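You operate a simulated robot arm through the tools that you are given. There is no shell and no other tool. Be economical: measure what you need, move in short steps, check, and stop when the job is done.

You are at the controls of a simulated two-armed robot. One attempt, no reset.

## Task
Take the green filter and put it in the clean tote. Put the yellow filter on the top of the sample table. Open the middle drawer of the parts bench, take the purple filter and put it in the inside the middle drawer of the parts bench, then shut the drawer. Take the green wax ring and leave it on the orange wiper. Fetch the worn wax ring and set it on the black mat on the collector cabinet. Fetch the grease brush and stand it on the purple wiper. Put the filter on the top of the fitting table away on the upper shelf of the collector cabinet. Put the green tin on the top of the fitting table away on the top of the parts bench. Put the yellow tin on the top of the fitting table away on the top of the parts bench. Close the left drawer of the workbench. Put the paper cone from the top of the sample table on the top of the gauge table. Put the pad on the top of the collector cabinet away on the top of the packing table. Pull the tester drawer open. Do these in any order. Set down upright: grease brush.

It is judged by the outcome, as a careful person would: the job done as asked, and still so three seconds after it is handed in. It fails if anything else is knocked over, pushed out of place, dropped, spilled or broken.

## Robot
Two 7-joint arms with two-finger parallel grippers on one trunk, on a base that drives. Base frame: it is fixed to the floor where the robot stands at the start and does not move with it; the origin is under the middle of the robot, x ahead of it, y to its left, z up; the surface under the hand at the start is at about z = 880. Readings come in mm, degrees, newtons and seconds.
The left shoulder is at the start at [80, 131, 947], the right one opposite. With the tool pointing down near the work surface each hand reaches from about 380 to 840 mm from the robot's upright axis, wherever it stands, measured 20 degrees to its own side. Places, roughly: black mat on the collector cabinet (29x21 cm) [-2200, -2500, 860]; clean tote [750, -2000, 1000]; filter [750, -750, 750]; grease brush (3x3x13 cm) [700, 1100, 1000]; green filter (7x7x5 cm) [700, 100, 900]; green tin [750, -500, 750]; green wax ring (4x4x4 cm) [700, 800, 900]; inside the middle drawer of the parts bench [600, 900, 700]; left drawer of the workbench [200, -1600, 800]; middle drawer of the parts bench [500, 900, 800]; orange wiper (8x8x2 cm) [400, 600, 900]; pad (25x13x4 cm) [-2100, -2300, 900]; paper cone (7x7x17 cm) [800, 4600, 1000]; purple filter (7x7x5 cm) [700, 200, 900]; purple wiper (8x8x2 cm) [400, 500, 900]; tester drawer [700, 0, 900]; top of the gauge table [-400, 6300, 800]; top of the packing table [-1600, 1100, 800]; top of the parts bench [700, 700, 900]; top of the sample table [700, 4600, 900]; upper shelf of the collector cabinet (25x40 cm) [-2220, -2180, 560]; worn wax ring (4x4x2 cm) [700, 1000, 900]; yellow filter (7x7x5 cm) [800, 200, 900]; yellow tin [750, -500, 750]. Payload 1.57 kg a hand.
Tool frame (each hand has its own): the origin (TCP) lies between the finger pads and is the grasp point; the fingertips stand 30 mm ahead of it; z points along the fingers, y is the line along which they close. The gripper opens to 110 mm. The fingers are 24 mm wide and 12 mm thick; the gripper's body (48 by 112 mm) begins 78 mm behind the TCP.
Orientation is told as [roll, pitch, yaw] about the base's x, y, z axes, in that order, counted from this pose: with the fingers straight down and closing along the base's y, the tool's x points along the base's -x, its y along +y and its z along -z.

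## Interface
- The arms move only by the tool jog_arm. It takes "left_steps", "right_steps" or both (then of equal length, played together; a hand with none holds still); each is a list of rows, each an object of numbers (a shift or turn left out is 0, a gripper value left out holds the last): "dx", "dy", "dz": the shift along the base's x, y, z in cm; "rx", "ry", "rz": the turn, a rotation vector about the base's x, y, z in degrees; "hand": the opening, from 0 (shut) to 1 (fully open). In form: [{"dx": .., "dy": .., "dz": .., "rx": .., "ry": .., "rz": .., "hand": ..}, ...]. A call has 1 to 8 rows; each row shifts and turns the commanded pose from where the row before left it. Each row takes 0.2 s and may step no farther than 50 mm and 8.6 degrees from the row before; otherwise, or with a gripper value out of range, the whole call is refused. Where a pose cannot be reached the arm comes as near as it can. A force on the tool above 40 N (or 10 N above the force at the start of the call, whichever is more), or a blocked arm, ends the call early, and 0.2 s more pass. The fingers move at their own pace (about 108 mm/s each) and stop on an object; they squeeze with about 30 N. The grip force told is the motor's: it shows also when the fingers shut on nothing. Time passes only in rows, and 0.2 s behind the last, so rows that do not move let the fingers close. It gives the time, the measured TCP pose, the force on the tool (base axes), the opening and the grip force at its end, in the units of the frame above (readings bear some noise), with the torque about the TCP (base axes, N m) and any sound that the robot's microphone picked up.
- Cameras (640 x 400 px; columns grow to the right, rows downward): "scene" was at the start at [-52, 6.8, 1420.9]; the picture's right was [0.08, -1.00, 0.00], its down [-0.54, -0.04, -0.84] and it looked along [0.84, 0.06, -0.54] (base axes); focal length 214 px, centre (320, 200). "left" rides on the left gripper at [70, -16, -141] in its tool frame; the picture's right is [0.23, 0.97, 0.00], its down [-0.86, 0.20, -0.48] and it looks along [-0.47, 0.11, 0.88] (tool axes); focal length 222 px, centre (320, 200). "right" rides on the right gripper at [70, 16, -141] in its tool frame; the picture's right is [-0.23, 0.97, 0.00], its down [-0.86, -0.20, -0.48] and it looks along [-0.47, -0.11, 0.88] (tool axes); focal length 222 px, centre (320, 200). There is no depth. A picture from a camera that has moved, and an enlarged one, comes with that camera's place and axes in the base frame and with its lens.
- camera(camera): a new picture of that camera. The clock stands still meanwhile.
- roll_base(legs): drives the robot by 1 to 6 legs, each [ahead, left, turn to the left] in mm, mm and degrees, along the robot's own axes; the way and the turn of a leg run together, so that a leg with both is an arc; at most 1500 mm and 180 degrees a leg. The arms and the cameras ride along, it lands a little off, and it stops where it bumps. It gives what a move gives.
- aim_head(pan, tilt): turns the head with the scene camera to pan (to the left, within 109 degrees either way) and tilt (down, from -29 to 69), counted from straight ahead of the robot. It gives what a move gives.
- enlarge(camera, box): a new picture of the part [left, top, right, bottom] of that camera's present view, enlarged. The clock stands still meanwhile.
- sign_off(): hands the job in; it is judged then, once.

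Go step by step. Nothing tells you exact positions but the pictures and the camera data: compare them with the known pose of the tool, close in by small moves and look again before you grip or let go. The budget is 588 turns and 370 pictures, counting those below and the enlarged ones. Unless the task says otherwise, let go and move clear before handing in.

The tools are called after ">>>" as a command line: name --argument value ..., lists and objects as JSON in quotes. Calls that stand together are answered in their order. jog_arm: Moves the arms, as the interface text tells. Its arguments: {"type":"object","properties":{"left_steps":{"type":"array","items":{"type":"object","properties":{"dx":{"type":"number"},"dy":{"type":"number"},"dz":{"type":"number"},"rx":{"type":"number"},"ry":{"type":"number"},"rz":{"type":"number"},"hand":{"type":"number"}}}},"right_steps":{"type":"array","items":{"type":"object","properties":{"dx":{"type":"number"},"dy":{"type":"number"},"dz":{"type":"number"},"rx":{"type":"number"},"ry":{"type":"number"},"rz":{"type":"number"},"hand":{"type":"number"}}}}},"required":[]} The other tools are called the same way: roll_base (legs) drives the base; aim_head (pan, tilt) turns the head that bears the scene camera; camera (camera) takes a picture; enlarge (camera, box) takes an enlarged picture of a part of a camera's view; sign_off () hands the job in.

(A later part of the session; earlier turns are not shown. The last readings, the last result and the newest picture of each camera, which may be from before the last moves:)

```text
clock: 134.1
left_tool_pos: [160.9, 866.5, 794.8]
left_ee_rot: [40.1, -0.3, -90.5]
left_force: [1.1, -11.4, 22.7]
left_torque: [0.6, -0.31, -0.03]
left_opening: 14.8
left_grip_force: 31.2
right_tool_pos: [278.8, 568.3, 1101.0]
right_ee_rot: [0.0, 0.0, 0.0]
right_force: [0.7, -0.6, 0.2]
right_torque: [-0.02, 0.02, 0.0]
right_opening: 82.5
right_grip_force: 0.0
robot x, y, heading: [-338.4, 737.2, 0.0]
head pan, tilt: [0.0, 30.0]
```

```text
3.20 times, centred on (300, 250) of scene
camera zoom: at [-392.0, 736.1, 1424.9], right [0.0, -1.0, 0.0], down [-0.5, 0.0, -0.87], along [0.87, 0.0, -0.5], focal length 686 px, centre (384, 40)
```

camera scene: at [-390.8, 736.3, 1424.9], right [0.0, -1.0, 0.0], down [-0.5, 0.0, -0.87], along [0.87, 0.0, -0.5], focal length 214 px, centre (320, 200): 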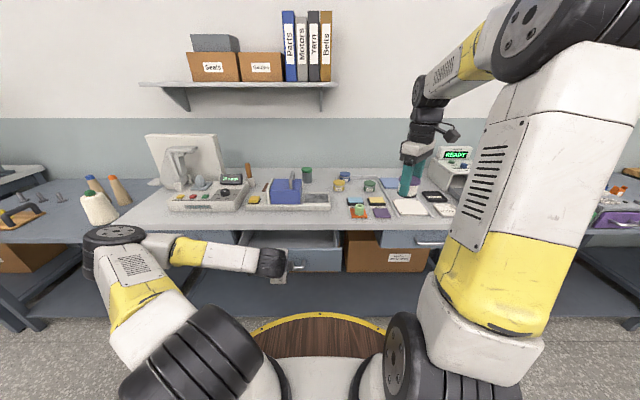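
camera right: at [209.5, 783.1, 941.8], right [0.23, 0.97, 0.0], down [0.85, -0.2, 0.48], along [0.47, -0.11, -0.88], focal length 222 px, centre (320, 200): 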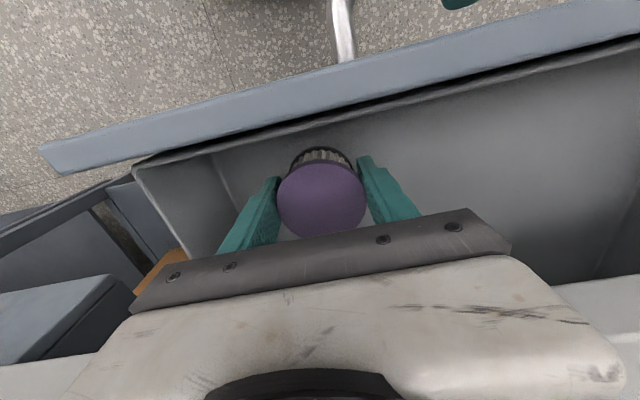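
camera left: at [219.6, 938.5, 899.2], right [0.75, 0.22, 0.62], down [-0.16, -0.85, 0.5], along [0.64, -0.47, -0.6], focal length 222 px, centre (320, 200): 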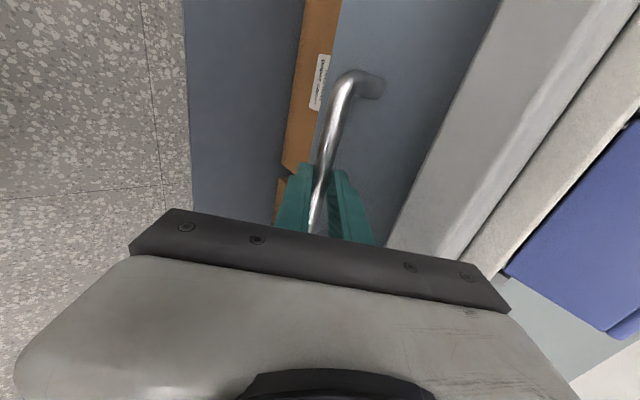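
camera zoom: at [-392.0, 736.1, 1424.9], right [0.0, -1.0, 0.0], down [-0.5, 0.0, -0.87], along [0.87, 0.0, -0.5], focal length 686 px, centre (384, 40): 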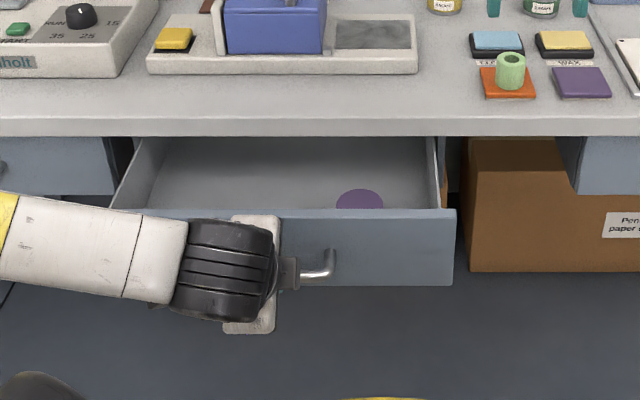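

Purple filter sits in the drawer. I'll push it shut smoothly.

>>> jog_arm --left_steps '[{"dx": 1.5}, {"dx": 1.5}, {"dx": 1.5}, {"dx": 1.5}, {"dx": 1.5}, {"dx": 1.5}, {"dx": 1.5}, {"dx": 1.5}]'

>>> jog_arm --left_steps '[{"dx": 1.5}, {"dx": 1.3}, {"dx": 1}, {"dx": 0.6}, {}]'

>>> enlarge --camera "scene" --box '[200, 190, 400, 310]'

```text
clock: 135.9
left_tool_pos: [281.3, 867.3, 795.0]
left_ee_rot: [40.0, -0.2, -90.4]
left_force: [-0.5, -6.7, 12.7]
left_torque: [0.63, -0.16, 0.03]
left_opening: 14.6
left_grip_force: 31.0
right_tool_pos: [279.0, 568.8, 1100.8]
right_ee_rot: [0.0, -0.1, -0.3]
right_force: [-0.7, -0.2, 0.9]
right_torque: [-0.01, -0.02, -0.02]
right_opening: 82.4
right_grip_force: 0.0
robot x, y, heading: [-340.9, 733.5, -0.2]
head pan, tilt: [0.0, 30.0]
```

```text
clock: 137.1
left_tool_pos: [323.5, 867.0, 794.9]
left_ee_rot: [40.0, -0.4, -90.6]
left_force: [1.9, -14.4, -3.1]
left_torque: [0.3, 0.05, -0.14]
left_opening: 15.0
left_grip_force: 31.1
right_tool_pos: [279.9, 569.6, 1099.9]
right_ee_rot: [-0.1, 0.0, -0.1]
right_force: [0.3, 1.2, 0.8]
right_torque: [0.01, 0.02, -0.01]
right_opening: 82.6
right_grip_force: 0.1
robot x, y, heading: [-340.6, 734.5, -0.2]
head pan, tilt: [0.0, 30.0]
```

```text
3.20 times, centred on (300, 250) of scene
camera zoom: at [-391.3, 735.8, 1424.9], right [0.0, -1.0, 0.0], down [-0.5, 0.0, -0.87], along [0.87, 0.0, -0.5], focal length 686 px, centre (384, 40)
```

zoom: 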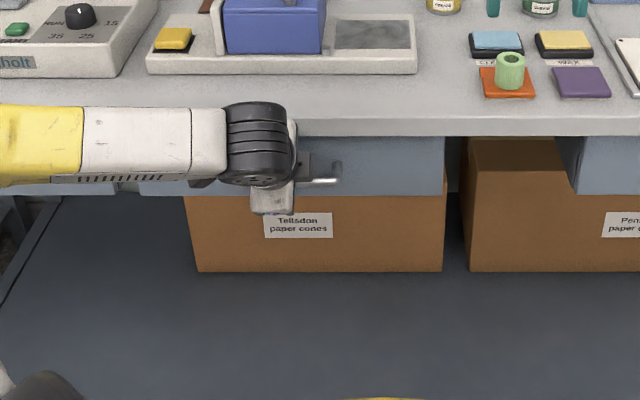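

>>> jog_arm --left_steps '[{"dx": 0.5}, {"dx": 0.5}, {}]'

```text
clock: 137.8
left_tool_pos: [325.1, 868.3, 793.7]
left_ee_rot: [39.4, -0.6, -90.9]
left_force: [-8.4, 1.1, 6.7]
left_torque: [0.22, 0.04, -0.01]
left_opening: 14.8
left_grip_force: 30.8
left hand out of reach, approached as far as the arm can: row 1
right_tool_pos: [277.2, 568.3, 1100.3]
right_ee_rot: [0.0, 0.1, -0.2]
right_force: [0.5, 0.0, -0.3]
right_torque: [-0.02, 0.01, 0.02]
right_opening: 82.5
right_grip_force: 0.1
robot x, y, heading: [-339.7, 735.8, -0.2]
head pan, tilt: [0.0, 30.0]
stopped in row 3 (left hand): the force on the tool passed its limit at 46 N (the readings are from after the stop); the commanded pose is now the measured one
```

It's firmly shut. I'll release and withdraw along the tool axis.

>>> jog_arm --left_steps '[{"hand": 0.27}, {}, {"dx": -1.3, "dz": 1.5}, {"dx": -2.6, "dz": 3}, {"dx": -2.6, "dz": 3}, {"dx": -2.6, "dz": 3}, {"dz": 4}, {"dz": 4}]'

>>> jog_arm --left_steps '[{"dz": 4, "dy": 2}, {"dz": 4, "dy": 2}, {"ry": 8, "dz": 3}, {"ry": 8, "dz": 2}, {"ry": 8}, {"ry": 8}, {"ry": 8}]'

>>> camera --camera "scene"

```text
clock: 139.6
left_tool_pos: [234.8, 869.1, 978.5]
left_ee_rot: [39.3, -0.6, -90.8]
left_force: [0.7, -0.3, 0.1]
left_torque: [-0.03, -0.04, 0.01]
left_opening: 29.7
left_grip_force: 0.0
right_tool_pos: [279.4, 569.1, 1100.8]
right_ee_rot: [0.0, 0.0, -0.1]
right_force: [0.5, 0.4, -1.0]
right_torque: [-0.03, 0.02, -0.01]
right_opening: 82.4
right_grip_force: 0.0
robot x, y, heading: [-337.9, 735.3, -0.2]
head pan, tilt: [0.0, 30.0]
```

```text
clock: 141.2
left_tool_pos: [242.1, 936.0, 1126.0]
left_ee_rot: [-0.6, -1.1, -90.4]
left_force: [-0.6, -0.2, 2.0]
left_torque: [0.03, -0.07, 0.01]
left_opening: 29.5
left_grip_force: 0.0
left hand out of reach, approached as far as the arm can: row 7
right_tool_pos: [277.9, 569.1, 1100.4]
right_ee_rot: [-0.1, 0.0, 0.0]
right_force: [-0.7, -0.6, 0.3]
right_torque: [-0.02, -0.03, 0.0]
right_opening: 82.2
right_grip_force: 0.0
robot x, y, heading: [-342.0, 733.3, -0.2]
head pan, tilt: [0.0, 30.0]
```

```text
275 pictures are left
camera scene: at [-392.4, 735.8, 1424.9], right [0.0, -1.0, 0.0], down [-0.5, 0.0, -0.87], along [0.87, 0.0, -0.5], focal length 214 px, centre (320, 200)
```

scene: 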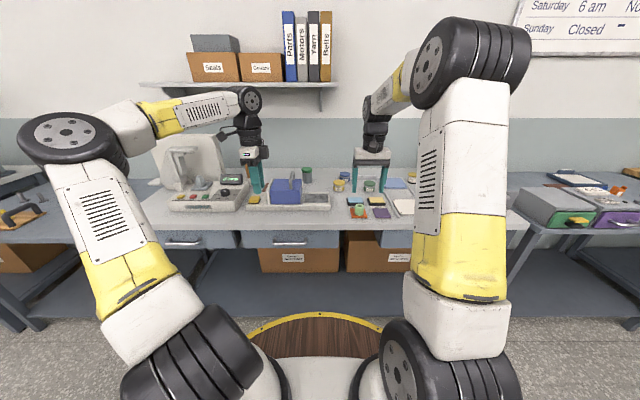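

Now to the grease brush: I'll drive in closer.

>>> roll_base --legs '[[310, 130, 0.2]]'

>>> camera --camera "scene"

>>> camera --camera "left"

```text
clock: 143.4
left_tool_pos: [553.9, 1071.6, 1124.8]
left_ee_rot: [-0.6, -1.0, -89.8]
left_force: [-0.1, 0.5, 0.4]
left_torque: [0.01, 0.02, -0.02]
left_opening: 29.7
left_grip_force: 0.2
right_tool_pos: [592.0, 703.0, 1100.6]
right_ee_rot: [0.1, 0.0, 0.3]
right_force: [1.0, 0.7, 0.6]
right_torque: [0.0, 0.03, -0.02]
right_opening: 82.6
right_grip_force: 0.0
robot x, y, heading: [-31.0, 865.9, 0.6]
head pan, tilt: [0.0, 30.0]
```

```text
274 pictures are left
camera scene: at [-79.5, 866.1, 1424.9], right [0.01, -1.0, 0.0], down [-0.5, 0.0, -0.87], along [0.87, 0.01, -0.5], focal length 214 px, centre (320, 200)
```

scene: 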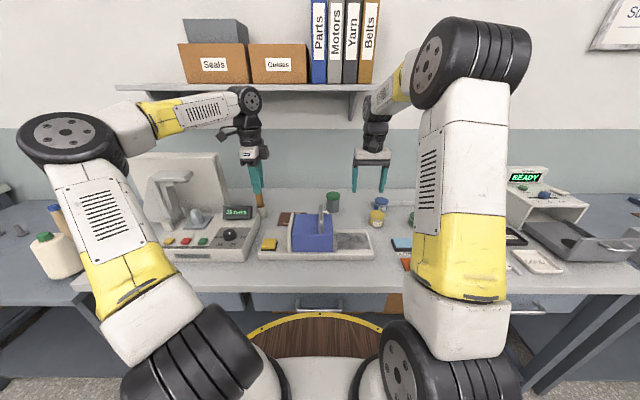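

```text
273 pictures are left
camera left: at [540.4, 1142.6, 1267.0], right [0.97, 0.23, -0.01], down [0.21, -0.85, 0.49], along [0.1, -0.48, -0.87], focal length 222 px, centre (320, 200)
```

left: 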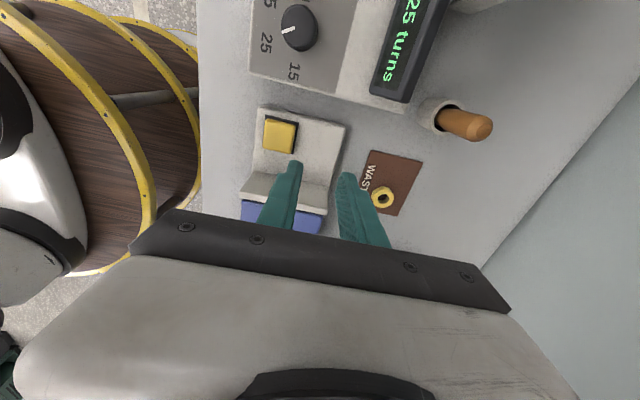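

The brush stands in a cup at about (713,1136), handle top at about z=1020. I'll shift the base a bit and bring the left hand above it.

>>> roll_base --legs '[[30, 100, -0.4]]'

>>> jog_arm --left_steps '[{"dx": 4, "hand": 0.55, "ry": 0.5, "rx": 0.5}, {"dx": 4}, {"dx": 2.5, "dy": -1.5}, {}]'

>>> camera --camera "left"

>>> enlarge --camera "scene" --box '[200, 120, 400, 280]'

```text
clock: 144.6
left_tool_pos: [584.9, 1166.8, 1126.6]
left_ee_rot: [-0.7, -1.0, -90.2]
left_force: [-1.3, 1.0, 0.3]
left_torque: [0.02, -0.04, 0.02]
left_opening: 29.6
left_grip_force: 0.1
right_tool_pos: [622.1, 799.9, 1100.4]
right_ee_rot: [0.0, 0.0, -0.2]
right_force: [-0.3, -0.4, 0.5]
right_torque: [-0.01, 0.0, -0.02]
right_opening: 82.8
right_grip_force: 0.0
robot x, y, heading: [2.0, 967.8, -0.0]
head pan, tilt: [0.0, 30.0]
```

```text
clock: 145.6
left_tool_pos: [585.5, 1166.5, 1125.6]
left_ee_rot: [-0.6, -1.0, -90.3]
left_force: [-0.2, -0.2, 0.3]
left_torque: [-0.03, 0.0, -0.01]
left_opening: 60.6
left_grip_force: 0.1
left hand out of reach, approached as far as the arm can: row 1, 2, 3
right_tool_pos: [620.9, 798.3, 1099.9]
right_ee_rot: [-0.1, 0.0, 0.0]
right_force: [-1.0, -0.1, 0.8]
right_torque: [-0.03, 0.01, 0.01]
right_opening: 82.3
right_grip_force: 0.1
robot x, y, heading: [4.2, 967.6, -0.2]
head pan, tilt: [0.0, 30.0]
```

```text
272 pictures are left
camera left: at [572.4, 1238.8, 1267.0], right [0.97, 0.22, -0.01], down [0.2, -0.85, 0.49], along [0.1, -0.48, -0.87], focal length 222 px, centre (320, 200)
```

left: 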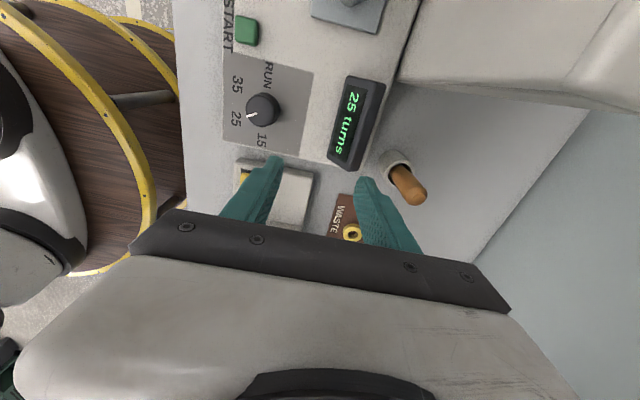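

```text
2.50 times, centred on (300, 200) of scene
camera zoom: at [-49.5, 966.8, 1424.9], right [0.0, -1.0, 0.0], down [-0.5, 0.0, -0.87], along [0.87, 0.0, -0.5], focal length 536 px, centre (370, 200)
```

zoom: 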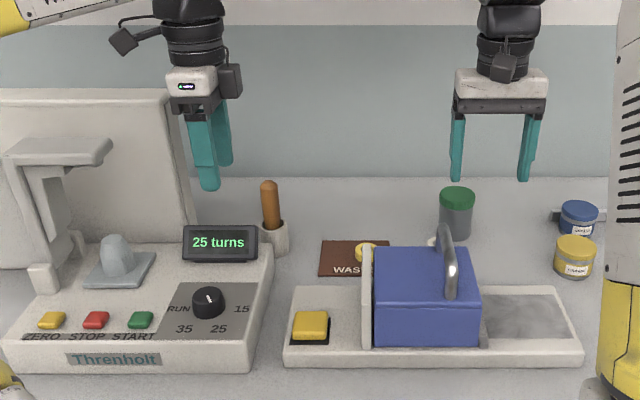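

The left wrist is at a joint limit in this yaw, so I'll rotate it back to square.

>>> jog_arm --left_steps '[{"rz": 8.2, "dx": -1}, {"rz": 8.2, "dx": -1}, {"rz": 8.2, "dx": -1}, {"rz": 8.2}, {"rz": 8.2}, {"rz": 8.2}, {"rz": 8.2}, {"rz": 8.2}]'

>>> jog_arm --left_steps '[{"rz": 8.2}, {"rz": 8.2}, {"rz": 8.2}, {}]'

>>> camera --camera "left"

>>> camera --camera "scene"

```text
clock: 147.3
left_tool_pos: [554.8, 1167.6, 1126.2]
left_ee_rot: [-1.1, -0.6, -24.5]
left_force: [-0.6, -0.4, -0.1]
left_torque: [-0.01, -0.02, 0.0]
left_opening: 60.4
left_grip_force: 0.0
right_tool_pos: [621.0, 798.8, 1100.9]
right_ee_rot: [-0.1, -0.1, -0.1]
right_force: [0.3, 0.1, 0.8]
right_torque: [-0.02, 0.03, -0.03]
right_opening: 82.6
right_grip_force: 0.0
robot x, y, heading: [0.4, 967.1, -0.3]
head pan, tilt: [0.0, 30.0]
```

```text
clock: 148.3
left_tool_pos: [555.0, 1168.1, 1125.7]
left_ee_rot: [-1.0, -0.6, -0.1]
left_force: [-0.8, -0.9, 0.6]
left_torque: [0.0, 0.01, 0.03]
left_opening: 60.3
left_grip_force: 0.0
right_tool_pos: [621.7, 799.7, 1101.0]
right_ee_rot: [0.0, 0.0, -0.1]
right_force: [-0.5, -1.2, -0.3]
right_torque: [-0.01, -0.01, -0.02]
right_opening: 82.3
right_grip_force: 0.0
robot x, y, heading: [1.1, 963.0, 0.0]
head pan, tilt: [0.0, 30.0]
```

```text
270 pictures are left
camera left: at [485.8, 1153.2, 1268.1], right [-0.23, 0.97, -0.02], down [0.85, 0.21, 0.48], along [0.47, 0.09, -0.88], focal length 222 px, centre (320, 200)
```

left: 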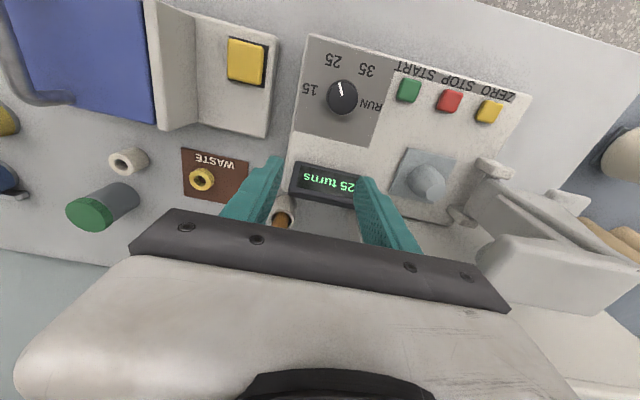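

```text
269 pictures are left
camera scene: at [-49.5, 966.8, 1424.9], right [0.0, -1.0, 0.0], down [-0.5, 0.0, -0.87], along [0.87, 0.0, -0.5], focal length 214 px, centre (320, 200)
```

scene: 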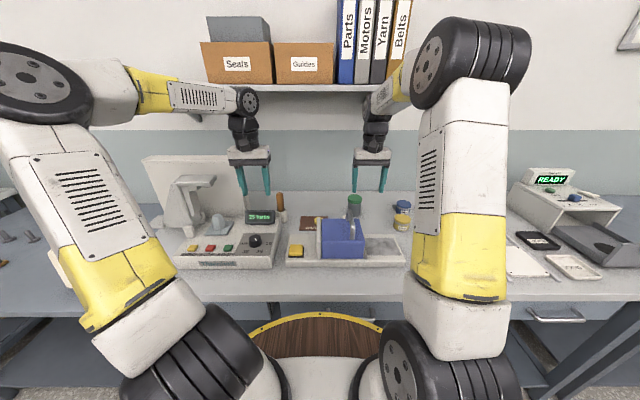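

>>> jog_arm --left_steps '[{"dx": 4, "dy": -1, "rx": 1, "ry": 0.6}, {"dx": 4, "dy": -1}, {"dx": 4, "dy": -1}, {"dx": 4, "dy": -0.5}, {}]'

>>> camera --camera "left"

>>> enlarge --camera "scene" --box '[200, 120, 360, 280]'

```text
clock: 149.6
left_tool_pos: [586.7, 1168.6, 1128.9]
left_ee_rot: [-0.4, -0.2, 0.1]
left_force: [0.0, -0.6, 0.5]
left_torque: [-0.04, 0.01, 0.0]
left_opening: 60.6
left_grip_force: 0.1
left hand out of reach, approached as far as the arm can: row 1, 2, 3, 4
right_tool_pos: [620.1, 800.2, 1100.4]
right_ee_rot: [0.1, 0.0, -0.1]
right_force: [-0.1, 0.0, 0.6]
right_torque: [-0.03, -0.01, -0.02]
right_opening: 82.5
right_grip_force: 0.1
robot x, y, heading: [-2.4, 964.6, 0.0]
head pan, tilt: [0.0, 30.0]
```

```text
268 pictures are left
camera left: at [518.7, 1152.7, 1271.8], right [-0.23, 0.97, -0.01], down [0.85, 0.21, 0.48], along [0.47, 0.1, -0.88], focal length 222 px, centre (320, 200)
```

left: 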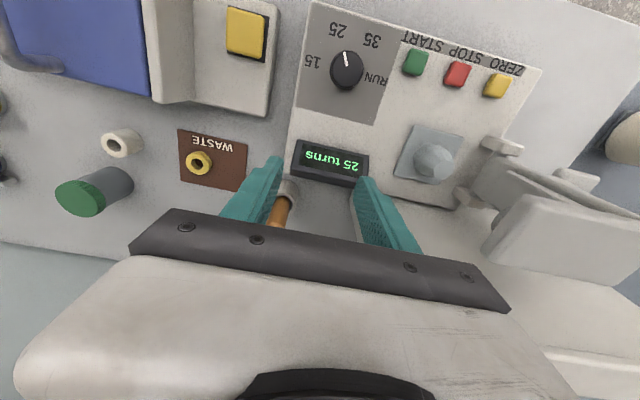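

```text
2.50 times, centred on (280, 200) of scene
camera zoom: at [-49.5, 966.8, 1424.9], right [0.0, -1.0, 0.0], down [-0.5, 0.0, -0.87], along [0.87, 0.0, -0.5], focal length 536 px, centre (420, 200)
```

zoom: 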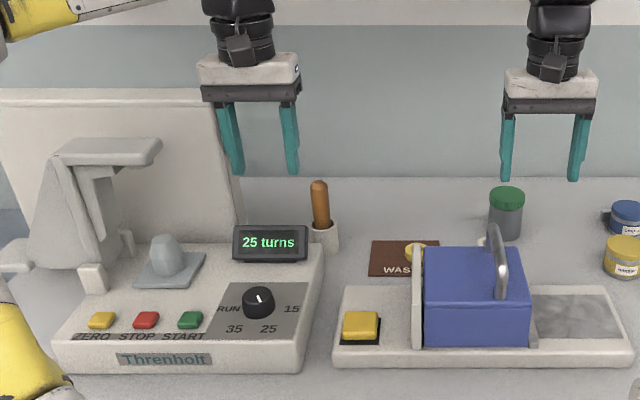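

The left elbow is swung out and limits reach. I'll bring the hand back in toward centre to unwind it and then retry.

>>> jog_arm --left_steps '[{"dx": -4, "dz": 2}, {"dx": -4, "dz": 2}, {"dx": -4, "dy": -3}, {"dy": -4}, {"dy": -4}, {"dy": -4}, {}]' --right_steps '[{"dy": -3}, {"dy": -4}, {"dy": -4}, {"dy": -4}, {"dy": -4}, {"dy": -4}, {}]'

>>> camera --camera "scene"

```text
clock: 151.2
left_tool_pos: [467.6, 1040.2, 1170.3]
left_ee_rot: [0.0, 0.1, 0.0]
left_force: [0.7, -1.2, -0.6]
left_torque: [-0.01, -0.02, 0.01]
left_opening: 60.4
left_grip_force: 0.0
left hand out of reach, approached as far as the arm can: row 6
right_tool_pos: [622.1, 568.5, 1102.5]
right_ee_rot: [0.0, 0.0, -0.1]
right_force: [0.5, -0.7, -0.1]
right_torque: [0.01, 0.01, 0.0]
right_opening: 82.6
right_grip_force: 0.1
robot x, y, heading: [3.2, 967.7, -0.0]
head pan, tilt: [0.0, 30.0]
```

```text
266 pictures are left
camera scene: at [-49.6, 966.7, 1424.9], right [0.0, -1.0, 0.0], down [-0.5, 0.0, -0.87], along [0.87, 0.0, -0.5], focal length 214 px, centre (320, 200)
```

scene: 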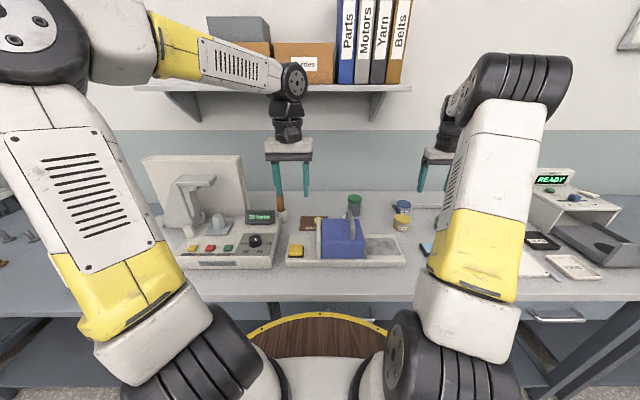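

>>> jog_arm --left_steps '[{"dx": 4}, {"dx": 4}, {"dx": 4}, {"dx": 4}, {"dx": 4}, {"dx": 4}]'

>>> camera --camera "scene"

```text
clock: 152.6
left_tool_pos: [475.0, 1043.3, 1172.4]
left_ee_rot: [-0.1, 0.0, 0.0]
left_force: [0.9, -0.7, 0.7]
left_torque: [0.01, 0.0, 0.0]
left_opening: 60.5
left_grip_force: 0.0
left hand out of reach, approached as far as the arm can: row 1, 2, 3, 4, 5, 6
right_tool_pos: [622.3, 569.8, 1102.4]
right_ee_rot: [0.0, 0.0, -0.1]
right_force: [0.1, -0.3, 0.4]
right_torque: [0.0, 0.03, -0.03]
right_opening: 82.7
right_grip_force: 0.0
robot x, y, heading: [-1.2, 966.6, -0.2]
head pan, tilt: [0.0, 30.0]
```

```text
265 pictures are left
camera scene: at [-49.5, 966.7, 1424.9], right [0.0, -1.0, 0.0], down [-0.5, 0.0, -0.87], along [0.87, 0.0, -0.5], focal length 214 px, centre (320, 200)
```

scene: 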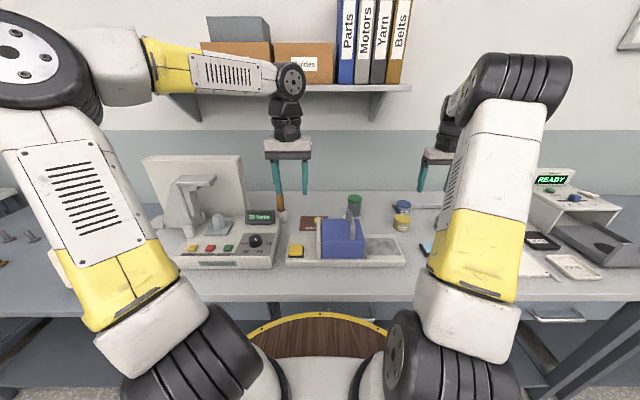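

>>> jog_arm --left_steps '[{"dx": -3, "dy": 4}, {"dx": -3, "dy": 4}, {"dx": -3, "dy": 4}, {"dx": -3, "dy": 4}, {"dx": -3, "dy": 4}, {"dx": -2, "dy": 4, "dz": 1.5}, {"dy": 4, "dz": 1.5}, {"dy": 4, "dz": 1.5}]'

>>> camera --camera "scene"

```text
clock: 154.3
left_tool_pos: [305.4, 1362.9, 1215.0]
left_ee_rot: [-0.1, 0.1, -0.1]
left_force: [-0.7, 0.5, 0.5]
left_torque: [-0.02, 0.01, 0.0]
left_opening: 60.7
left_grip_force: 0.1
right_tool_pos: [620.7, 568.7, 1100.2]
right_ee_rot: [0.0, 0.0, 0.0]
right_force: [-0.8, -0.1, -0.2]
right_torque: [-0.01, 0.0, 0.02]
right_opening: 82.4
right_grip_force: 0.0
robot x, y, heading: [-2.7, 966.0, -0.1]
head pan, tilt: [0.0, 30.0]
```

```text
264 pictures are left
camera scene: at [-49.7, 966.6, 1424.9], right [0.0, -1.0, 0.0], down [-0.5, 0.0, -0.87], along [0.87, 0.0, -0.5], focal length 214 px, centre (320, 200)
```

scene: 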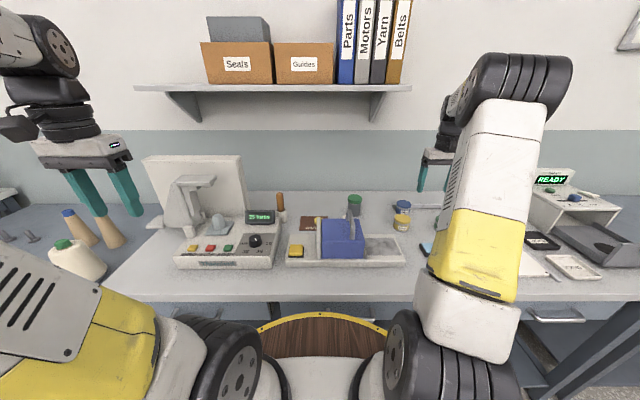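

The elbow has swung low-left. I'll unwind it with a loop: raise the hand, sweep right while high, lower, and return, with the right arm parked to the side first.

>>> jog_arm --right_steps '[{"dx": -4, "dy": -2}, {"dx": -4, "dy": -2}, {"dx": -4, "dy": -2}, {"dx": -4, "dy": -2}, {"dx": -4, "dy": -1}, {"dx": -4}, {"dx": -4}, {}]' --left_steps '[{"dz": 4, "dy": -1, "dx": 1}, {"dz": 4, "dy": -1, "dx": 1}, {"dz": 4, "dy": -1, "dx": 1}, {"dz": 4, "dy": -2, "dx": 1}, {"dz": 4, "dy": -2, "dx": 1}, {"dz": 4, "dy": -2, "dx": 1}, {"dz": 4, "dy": -2, "dx": 1}, {}]'

>>> jog_arm --left_steps '[{"dy": -4.5}, {"dy": -4.5}, {"dy": -4.5}, {"dy": -4.5}, {"dy": -4.5}, {"dy": -4.5}, {"dy": -4.5}, {"dy": -4.5}]'

>>> camera --camera "scene"

```text
clock: 156.2
left_tool_pos: [375.5, 1277.4, 1427.0]
left_ee_rot: [0.3, -0.7, 0.1]
left_force: [0.2, 0.6, -0.5]
left_torque: [0.02, -0.03, 0.0]
left_opening: 60.5
left_grip_force: 0.1
left hand out of reach, approached as far as the arm can: row 6, 7
right_tool_pos: [339.8, 478.9, 1100.8]
right_ee_rot: [0.0, 0.1, -0.1]
right_force: [0.4, -0.1, 0.2]
right_torque: [0.04, 0.04, 0.01]
right_opening: 82.4
right_grip_force: 0.0
robot x, y, heading: [-0.1, 968.7, 0.0]
head pan, tilt: [0.0, 30.0]
```

```text
clock: 158.2
left_tool_pos: [446.6, 1016.9, 1401.7]
left_ee_rot: [-0.2, 4.5, 16.7]
left_force: [0.9, -1.0, -0.1]
left_torque: [0.02, 0.04, -0.04]
left_opening: 60.7
left_grip_force: 0.0
right_tool_pos: [340.5, 478.6, 1100.3]
right_ee_rot: [0.1, 0.2, 0.1]
right_force: [0.6, -0.6, -0.3]
right_torque: [0.0, 0.02, 0.01]
right_opening: 82.4
right_grip_force: 0.0
robot x, y, heading: [3.4, 965.1, -0.2]
head pan, tilt: [0.0, 30.0]
stopped in row 8 (left hand): the arm was blocked; the commanded pose is now the measured one
```

```text
263 pictures are left
camera scene: at [-48.9, 966.2, 1424.9], right [0.0, -1.0, 0.0], down [-0.5, 0.0, -0.87], along [0.87, 0.0, -0.5], focal length 214 px, centre (320, 200)
```

scene: 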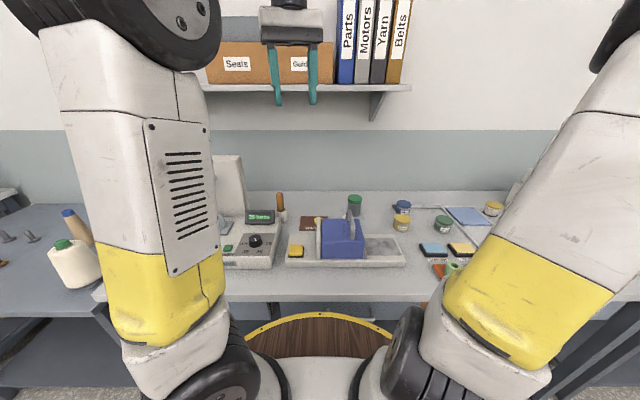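

The upper arm is now upright. I'll lower the hand and straighten its yaw.

>>> jog_arm --left_steps '[{"dz": -3, "dy": 1}, {"dz": -3, "rz": -4, "ry": -2}, {"dz": -4, "rz": -4, "ry": -2}, {"dz": -4, "rz": -4}, {"dz": -4, "rz": -4}, {"dz": -4}, {}]'

>>> camera --camera "scene"

```text
clock: 159.8
left_tool_pos: [444.1, 1026.2, 1182.5]
left_ee_rot: [-1.2, 0.5, 0.5]
left_force: [0.2, -0.3, 0.4]
left_torque: [0.01, -0.02, -0.02]
left_opening: 60.4
left_grip_force: 0.0
right_tool_pos: [339.6, 480.3, 1100.7]
right_ee_rot: [0.0, 0.0, -0.1]
right_force: [-0.3, 0.1, -1.0]
right_torque: [0.01, 0.03, -0.01]
right_opening: 82.4
right_grip_force: 0.0
robot x, y, heading: [-1.5, 964.6, -0.2]
head pan, tilt: [0.0, 30.0]
```

```text
262 pictures are left
camera scene: at [-49.5, 966.5, 1424.9], right [0.0, -1.0, 0.0], down [-0.5, 0.0, -0.87], along [0.87, 0.0, -0.5], focal length 214 px, centre (320, 200)
```

scene: 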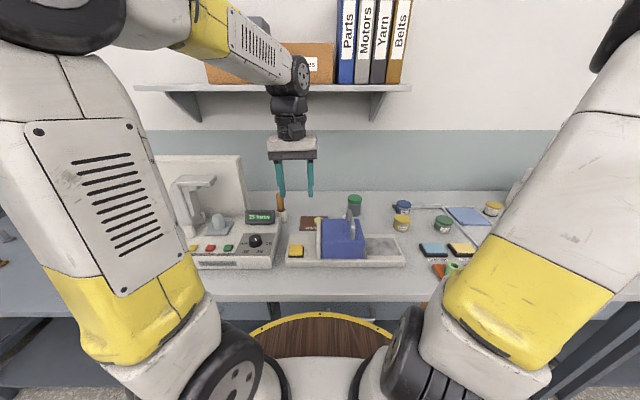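

Better configuration. Testing forward reach toward the brush.

>>> jog_arm --left_steps '[{"dx": 4, "dy": 1.5, "rx": 1.2}, {"dx": 4, "dy": 1.5}, {"dx": 4, "dy": 1.5}, {"dx": 4, "dy": 1.5, "dz": -1}, {"dx": 4, "dy": 1.5, "dz": -2}, {"dx": 4, "dy": 1.5, "dz": -2}, {"dx": 3, "dy": 1.5, "dz": -2}]'

>>> camera --camera "left"

>>> enlarge --camera "scene" --box '[200, 120, 360, 280]'

```text
clock: 161.3
left_tool_pos: [715.9, 1131.7, 1111.8]
left_ee_rot: [0.0, 0.4, 0.6]
left_force: [-0.9, -1.0, -1.1]
left_torque: [0.04, -0.05, 0.01]
left_opening: 60.5
left_grip_force: 0.0
right_tool_pos: [340.7, 479.0, 1100.2]
right_ee_rot: [0.0, 0.1, 0.0]
right_force: [0.5, -0.1, -0.8]
right_torque: [0.03, -0.04, -0.03]
right_opening: 82.6
right_grip_force: 0.1
robot x, y, heading: [0.7, 969.9, -0.3]
head pan, tilt: [0.0, 30.0]
```

```text
261 pictures are left
camera left: at [647.9, 1115.0, 1253.8], right [-0.24, 0.97, 0.0], down [0.86, 0.21, 0.47], along [0.46, 0.11, -0.88], focal length 222 px, centre (320, 200)
```

left: 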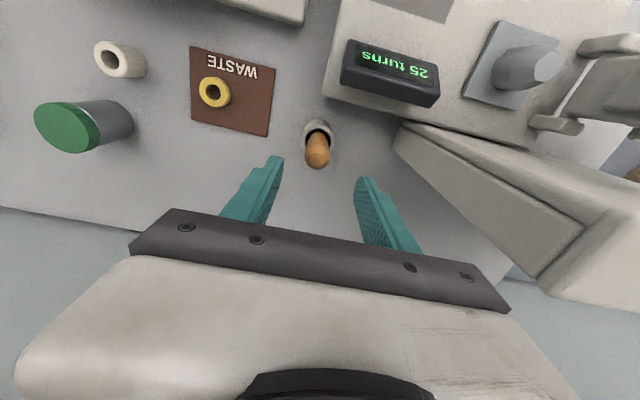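

```text
2.50 times, centred on (280, 200) of scene
camera zoom: at [-49.9, 966.4, 1424.9], right [0.0, -1.0, 0.0], down [-0.5, 0.0, -0.87], along [0.87, 0.0, -0.5], focal length 536 px, centre (420, 200)
```

zoom: 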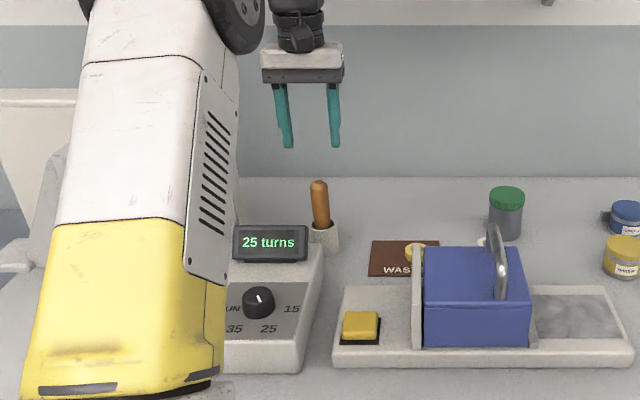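

>>> jog_arm --left_steps '[{"dy": -0.4, "dz": -4}, {"dz": -4}, {"dz": -3}, {"dz": -1.2}, {}]'

>>> camera --camera "left"

>>> enlarge --camera "scene" --box '[240, 140, 340, 240]'

```text
clock: 162.6
left_tool_pos: [714.3, 1128.1, 989.9]
left_ee_rot: [0.1, 0.5, 0.4]
left_force: [0.7, 0.7, 0.3]
left_torque: [0.01, -0.01, -0.01]
left_opening: 60.4
left_grip_force: 0.0
right_tool_pos: [340.3, 478.1, 1100.5]
right_ee_rot: [0.0, 0.0, -0.1]
right_force: [-0.1, 0.5, -0.6]
right_torque: [-0.03, 0.02, -0.01]
right_opening: 82.5
right_grip_force: 0.0
robot x, y, heading: [-0.0, 966.8, -0.3]
head pan, tilt: [0.0, 30.0]
```

```text
259 pictures are left
camera left: at [648.4, 1110.8, 1132.0], right [-0.24, 0.97, 0.0], down [0.86, 0.21, 0.47], along [0.46, 0.11, -0.88], focal length 222 px, centre (320, 200)
```

left: 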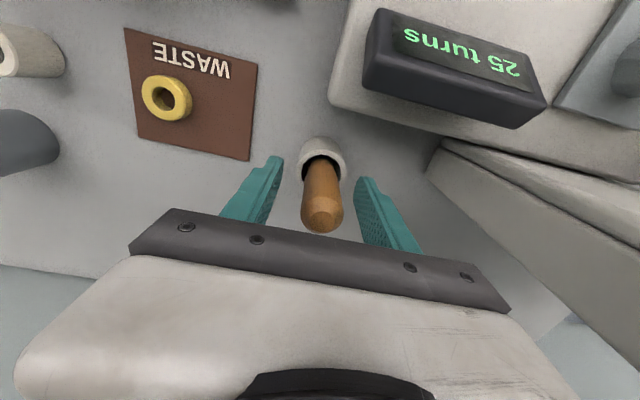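

```text
4.00 times, centred on (290, 190) of scene
camera zoom: at [-49.4, 966.6, 1424.9], right [0.0, -1.0, 0.0], down [-0.5, 0.0, -0.87], along [0.87, 0.0, -0.5], focal length 858 px, centre (440, 240)
```

zoom: 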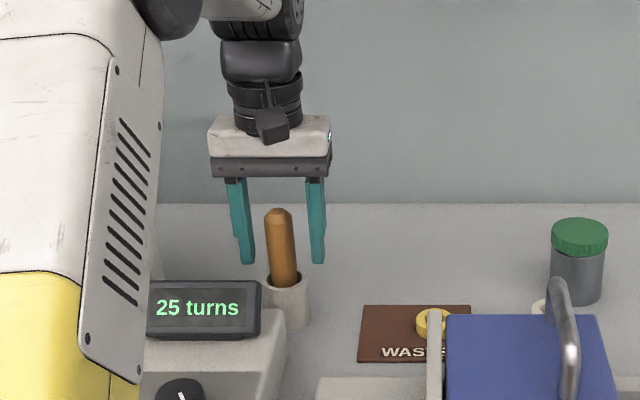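

The brush is vertical and between the fingers, so I'll grip and lift out.

>>> jog_arm --left_steps '[{"hand": 0}, {}, {}, {"dz": 3}, {"dz": 4}, {"dz": 5}, {"dz": 4}]'

>>> enlarge --camera "scene" --box '[220, 100, 340, 240]'

>>> camera --camera "left"

```text
clock: 164.2
left_tool_pos: [715.5, 1127.1, 1148.9]
left_ee_rot: [0.1, 0.5, 0.5]
left_force: [0.2, 0.2, -1.1]
left_torque: [0.02, 0.03, 0.04]
left_opening: 27.6
left_grip_force: 29.7
right_tool_pos: [339.7, 478.4, 1100.1]
right_ee_rot: [-0.1, 0.0, -0.1]
right_force: [-0.2, 0.3, 0.2]
right_torque: [0.0, -0.01, 0.01]
right_opening: 82.8
right_grip_force: 0.1
robot x, y, heading: [-2.4, 966.8, -0.0]
head pan, tilt: [0.0, 30.0]
```

```text
2.86 times, centred on (280, 170) of scene
camera zoom: at [-49.3, 966.6, 1424.9], right [0.0, -1.0, 0.0], down [-0.5, 0.0, -0.87], along [0.87, 0.0, -0.5], focal length 613 px, centre (434, 286)
```

zoom: 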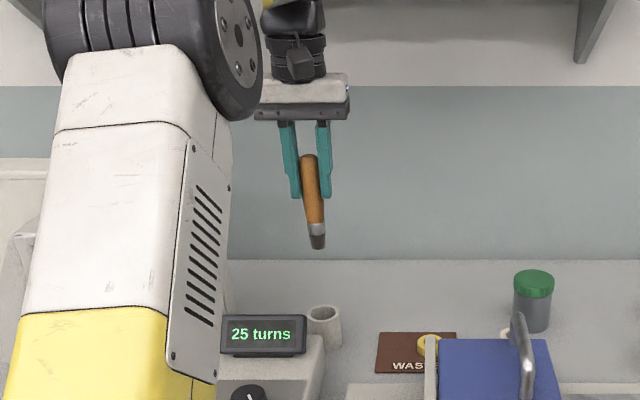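

```text
256 pictures are left
camera left: at [648.6, 1110.3, 1293.3], right [-0.24, 0.97, 0.0], down [0.86, 0.21, 0.47], along [0.46, 0.11, -0.88], focal length 222 px, centre (320, 200)
```

left: 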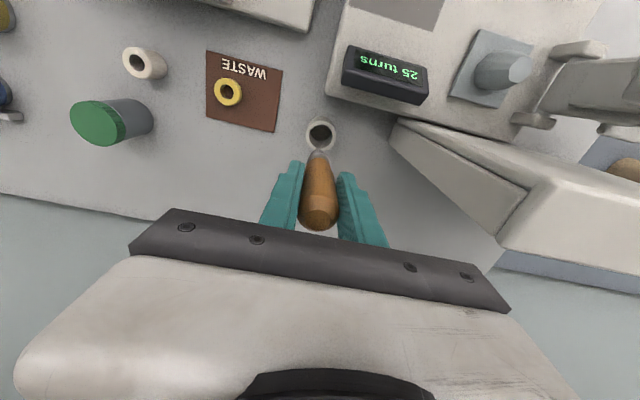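

>>> jog_arm --left_steps '[{"dx": -4.5}, {"dx": -4.5}, {"dx": -4.5}, {"dx": -4.5}, {"dx": -4.5}, {"dx": -4}]'

>>> roll_base --legs '[[-20, -580, 0]]'

>>> camera --camera "left"

>>> camera --camera "scene"

```text
clock: 165.6
left_tool_pos: [449.4, 1127.0, 1150.7]
left_ee_rot: [0.1, 0.3, 0.5]
left_force: [0.4, -0.8, -0.8]
left_torque: [-0.04, 0.0, 0.0]
left_opening: 27.3
left_grip_force: 29.7
right_tool_pos: [339.8, 478.8, 1100.1]
right_ee_rot: [0.0, 0.0, -0.1]
right_force: [-0.1, 0.3, -0.2]
right_torque: [0.03, 0.05, 0.03]
right_opening: 82.8
right_grip_force: 0.0
robot x, y, heading: [4.0, 969.1, -0.1]
head pan, tilt: [0.0, 30.0]
```

```text
clock: 168.9
left_tool_pos: [428.9, 539.1, 1152.4]
left_ee_rot: [0.1, 0.4, 0.6]
left_force: [0.1, 0.1, -0.5]
left_torque: [0.03, -0.02, 0.01]
left_opening: 27.9
left_grip_force: 30.5
right_tool_pos: [318.5, -109.4, 1102.2]
right_ee_rot: [0.0, 0.0, -0.1]
right_force: [-0.6, -0.2, 0.4]
right_torque: [-0.04, 0.0, 0.05]
right_opening: 82.4
right_grip_force: 0.0
robot x, y, heading: [-22.3, 380.6, -0.2]
head pan, tilt: [0.0, 30.0]
```

```text
255 pictures are left
camera left: at [361.8, 522.0, 1293.9], right [-0.23, 0.97, 0.0], down [0.86, 0.21, 0.47], along [0.46, 0.11, -0.88], focal length 222 px, centre (320, 200)
```

left: 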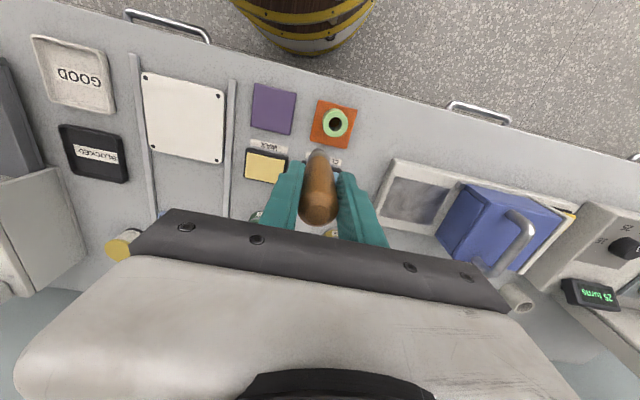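

```text
254 pictures are left
camera scene: at [-70.7, 379.3, 1424.9], right [0.0, -1.0, 0.0], down [-0.5, 0.0, -0.87], along [0.87, 0.0, -0.5], focal length 214 px, centre (320, 200)
```

scene: 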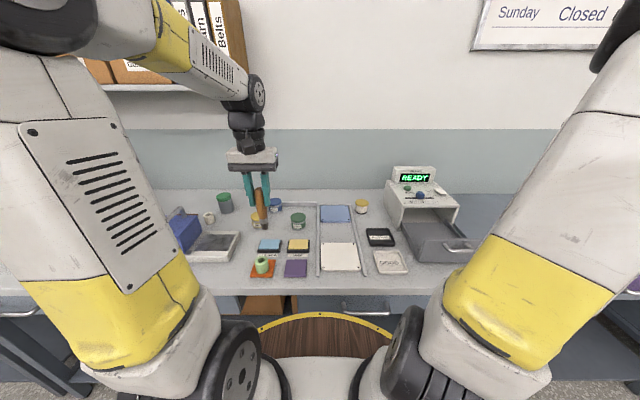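

>>> jog_arm --left_steps '[{"dx": -0.4, "dy": -4.2, "rz": -0.5}, {"dx": -0.4, "dy": -4.2, "dz": -2}, {"dz": -4}, {"dz": -3}, {}]'

>>> enlarge --camera "scene" --box '[240, 160, 360, 290]'

>>> camera --camera "left"

```text
clock: 170.1
left_tool_pos: [420.2, 457.1, 1061.5]
left_ee_rot: [0.0, 0.4, 0.0]
left_force: [0.0, -0.2, -0.3]
left_torque: [-0.02, 0.01, -0.01]
left_opening: 27.9
left_grip_force: 30.3
right_tool_pos: [318.4, -109.1, 1100.4]
right_ee_rot: [0.0, 0.1, -0.1]
right_force: [0.3, -1.1, -0.7]
right_torque: [-0.01, 0.01, 0.0]
right_opening: 82.6
right_grip_force: 0.1
robot x, y, heading: [-16.5, 380.0, -0.0]
head pan, tilt: [0.0, 30.0]
```

```text
3.08 times, centred on (300, 225) of scene
camera zoom: at [-70.8, 379.2, 1424.9], right [0.0, -1.0, 0.0], down [-0.5, 0.0, -0.87], along [0.87, 0.0, -0.5], focal length 660 px, centre (382, 123)
```

zoom: 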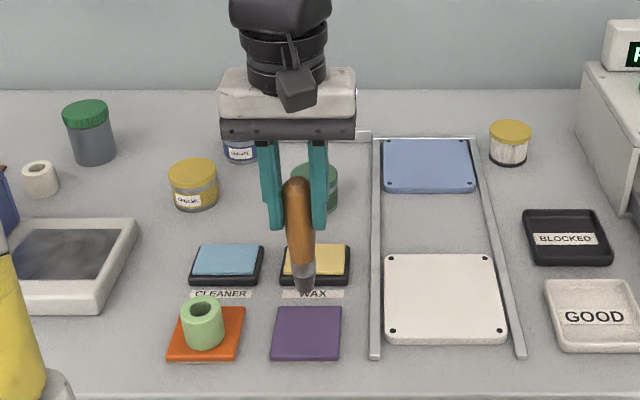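

```text
252 pictures are left
camera left: at [352.6, 438.6, 1204.3], right [-0.23, 0.97, 0.0], down [0.86, 0.2, 0.47], along [0.46, 0.11, -0.88], focal length 222 px, centre (320, 200)
```

left: 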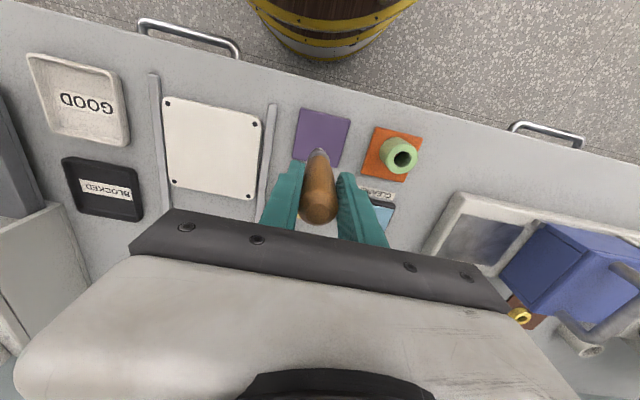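

>>> jog_arm --left_steps '[{"dz": -2, "dx": -0.2, "ry": -0.4}, {"dz": -2}, {"dz": -1.2}, {}]'

>>> enlarge --camera "scene" --box '[260, 190, 340, 290]'

```text
clock: 171.1
left_tool_pos: [419.5, 456.9, 1007.4]
left_ee_rot: [0.1, 0.0, 0.1]
left_force: [-0.1, 0.2, -0.8]
left_torque: [0.0, -0.02, -0.01]
left_opening: 27.5
left_grip_force: 30.1
right_tool_pos: [318.8, -108.4, 1101.5]
right_ee_rot: [0.0, 0.1, 0.0]
right_force: [0.6, 0.3, -0.3]
right_torque: [0.01, -0.02, 0.0]
right_opening: 82.4
right_grip_force: 0.1
robot x, y, heading: [-21.6, 378.4, -0.2]
head pan, tilt: [0.0, 30.0]
```

```text
4.00 times, centred on (300, 240) of scene
camera zoom: at [-70.8, 379.2, 1424.9], right [0.0, -1.0, 0.0], down [-0.5, 0.0, -0.87], along [0.87, 0.0, -0.5], focal length 858 px, centre (400, 40)
```

zoom: 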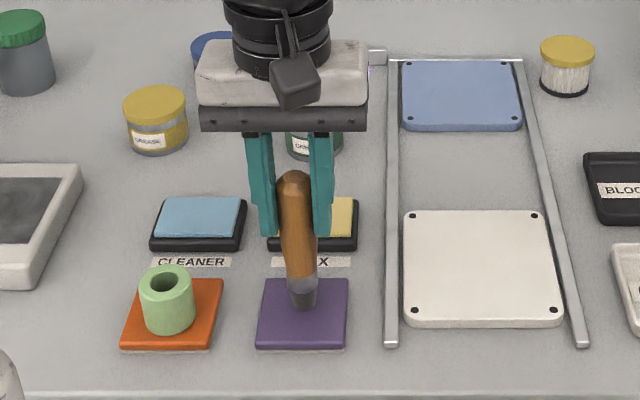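

>>> jog_arm --left_steps '[{"dz": -0.4}, {"dz": -0.3}, {}]'

```text
clock: 171.9
left_tool_pos: [418.8, 454.7, 1003.0]
left_ee_rot: [-0.1, -0.2, 0.0]
left_force: [2.5, 1.5, 26.0]
left_torque: [-0.62, -0.48, -0.02]
left_opening: 27.6
left_grip_force: 30.0
right_tool_pos: [317.7, -109.0, 1102.7]
right_ee_rot: [0.0, 0.0, -0.1]
right_force: [0.0, -0.1, 0.3]
right_torque: [-0.01, -0.02, -0.01]
right_opening: 82.5
right_grip_force: 0.0
robot x, y, heading: [-19.6, 376.5, -0.1]
head pan, tilt: [0.0, 30.0]
```

Contact. I'll ease off slightly, check it is upright, then release.

>>> jog_arm --left_steps '[{"dz": 0.2}, {}]'

>>> jog_arm --left_steps '[{"hand": 0.5}, {}, {}]'

>>> enlarge --camera "scene" --box '[260, 190, 340, 290]'

```text
clock: 172.5
left_tool_pos: [416.6, 454.7, 1003.3]
left_ee_rot: [0.0, 0.2, 0.1]
left_force: [-0.1, -0.1, -1.0]
left_torque: [0.01, 0.0, -0.01]
left_opening: 27.7
left_grip_force: 30.0
right_tool_pos: [318.5, -108.8, 1101.0]
right_ee_rot: [0.1, -0.1, -0.1]
right_force: [0.0, 0.2, -0.4]
right_torque: [-0.02, 0.03, 0.06]
right_opening: 82.4
right_grip_force: 0.1
robot x, y, heading: [-20.9, 378.0, -0.3]
head pan, tilt: [0.0, 30.0]
```

```text
clock: 173.3
left_tool_pos: [418.8, 456.3, 1004.6]
left_ee_rot: [0.0, 0.0, 0.0]
left_force: [0.0, -0.4, -0.5]
left_torque: [-0.03, 0.03, -0.03]
left_opening: 54.7
left_grip_force: 0.0
right_tool_pos: [319.0, -108.6, 1100.6]
right_ee_rot: [0.0, 0.0, -0.2]
right_force: [0.2, 0.5, 0.4]
right_torque: [0.03, 0.05, 0.02]
right_opening: 82.4
right_grip_force: 0.1
robot x, y, heading: [-25.1, 376.9, -0.2]
head pan, tilt: [0.0, 30.0]
```

```text
4.00 times, centred on (300, 240) of scene
camera zoom: at [-70.8, 379.2, 1424.9], right [0.0, -1.0, 0.0], down [-0.5, 0.0, -0.87], along [0.87, 0.0, -0.5], focal length 858 px, centre (400, 40)
```

zoom: 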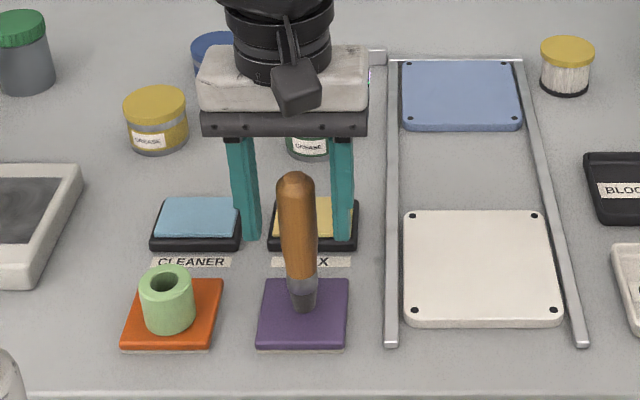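

Standing. I'll rise straight up and verify.

>>> jog_arm --left_steps '[{"dz": 2}, {"dz": 4}, {"dz": 5}, {"dz": 5}, {"dx": 3}]'

>>> enlarge --camera "scene" --box '[200, 160, 400, 290]'

>>> camera --camera "left"

```text
clock: 174.5
left_tool_pos: [448.0, 455.8, 1164.5]
left_ee_rot: [-0.2, 0.0, 0.1]
left_force: [0.1, 0.0, 0.4]
left_torque: [-0.02, -0.02, 0.01]
left_opening: 54.9
left_grip_force: 0.0
right_tool_pos: [318.2, -109.6, 1100.8]
right_ee_rot: [0.0, 0.0, 0.0]
right_force: [-0.2, -0.6, 0.2]
right_torque: [0.02, -0.02, -0.02]
right_opening: 82.7
right_grip_force: 0.0
robot x, y, heading: [-24.4, 378.1, -0.3]
head pan, tilt: [0.0, 30.0]
```

```text
3.08 times, centred on (300, 225) of scene
camera zoom: at [-71.2, 379.2, 1424.9], right [0.0, -1.0, 0.0], down [-0.5, 0.0, -0.87], along [0.87, 0.0, -0.5], focal length 660 px, centre (382, 123)
```

zoom: 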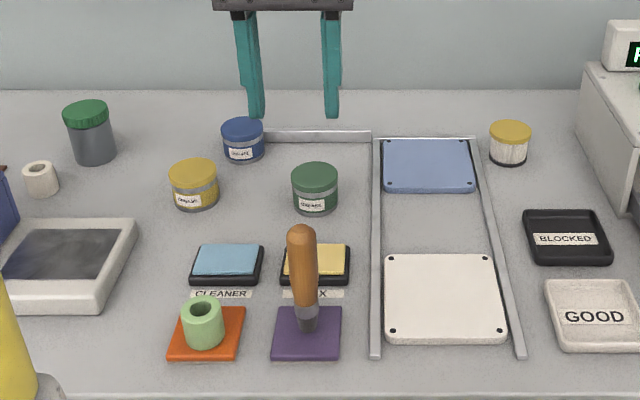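

```text
248 pictures are left
camera left: at [380.3, 439.0, 1306.6], right [-0.23, 0.97, 0.0], down [0.85, 0.2, 0.48], along [0.47, 0.11, -0.88], focal length 222 px, centre (320, 200)
```

left: 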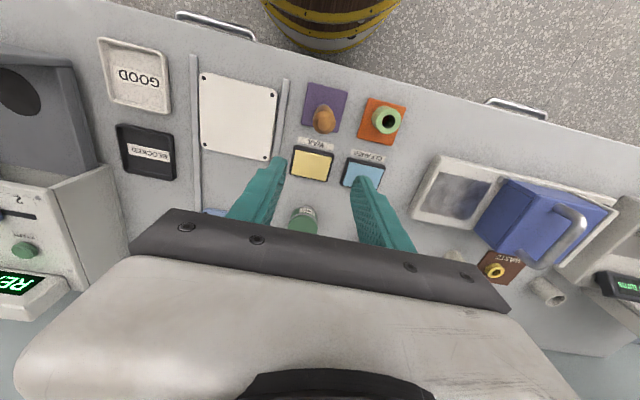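

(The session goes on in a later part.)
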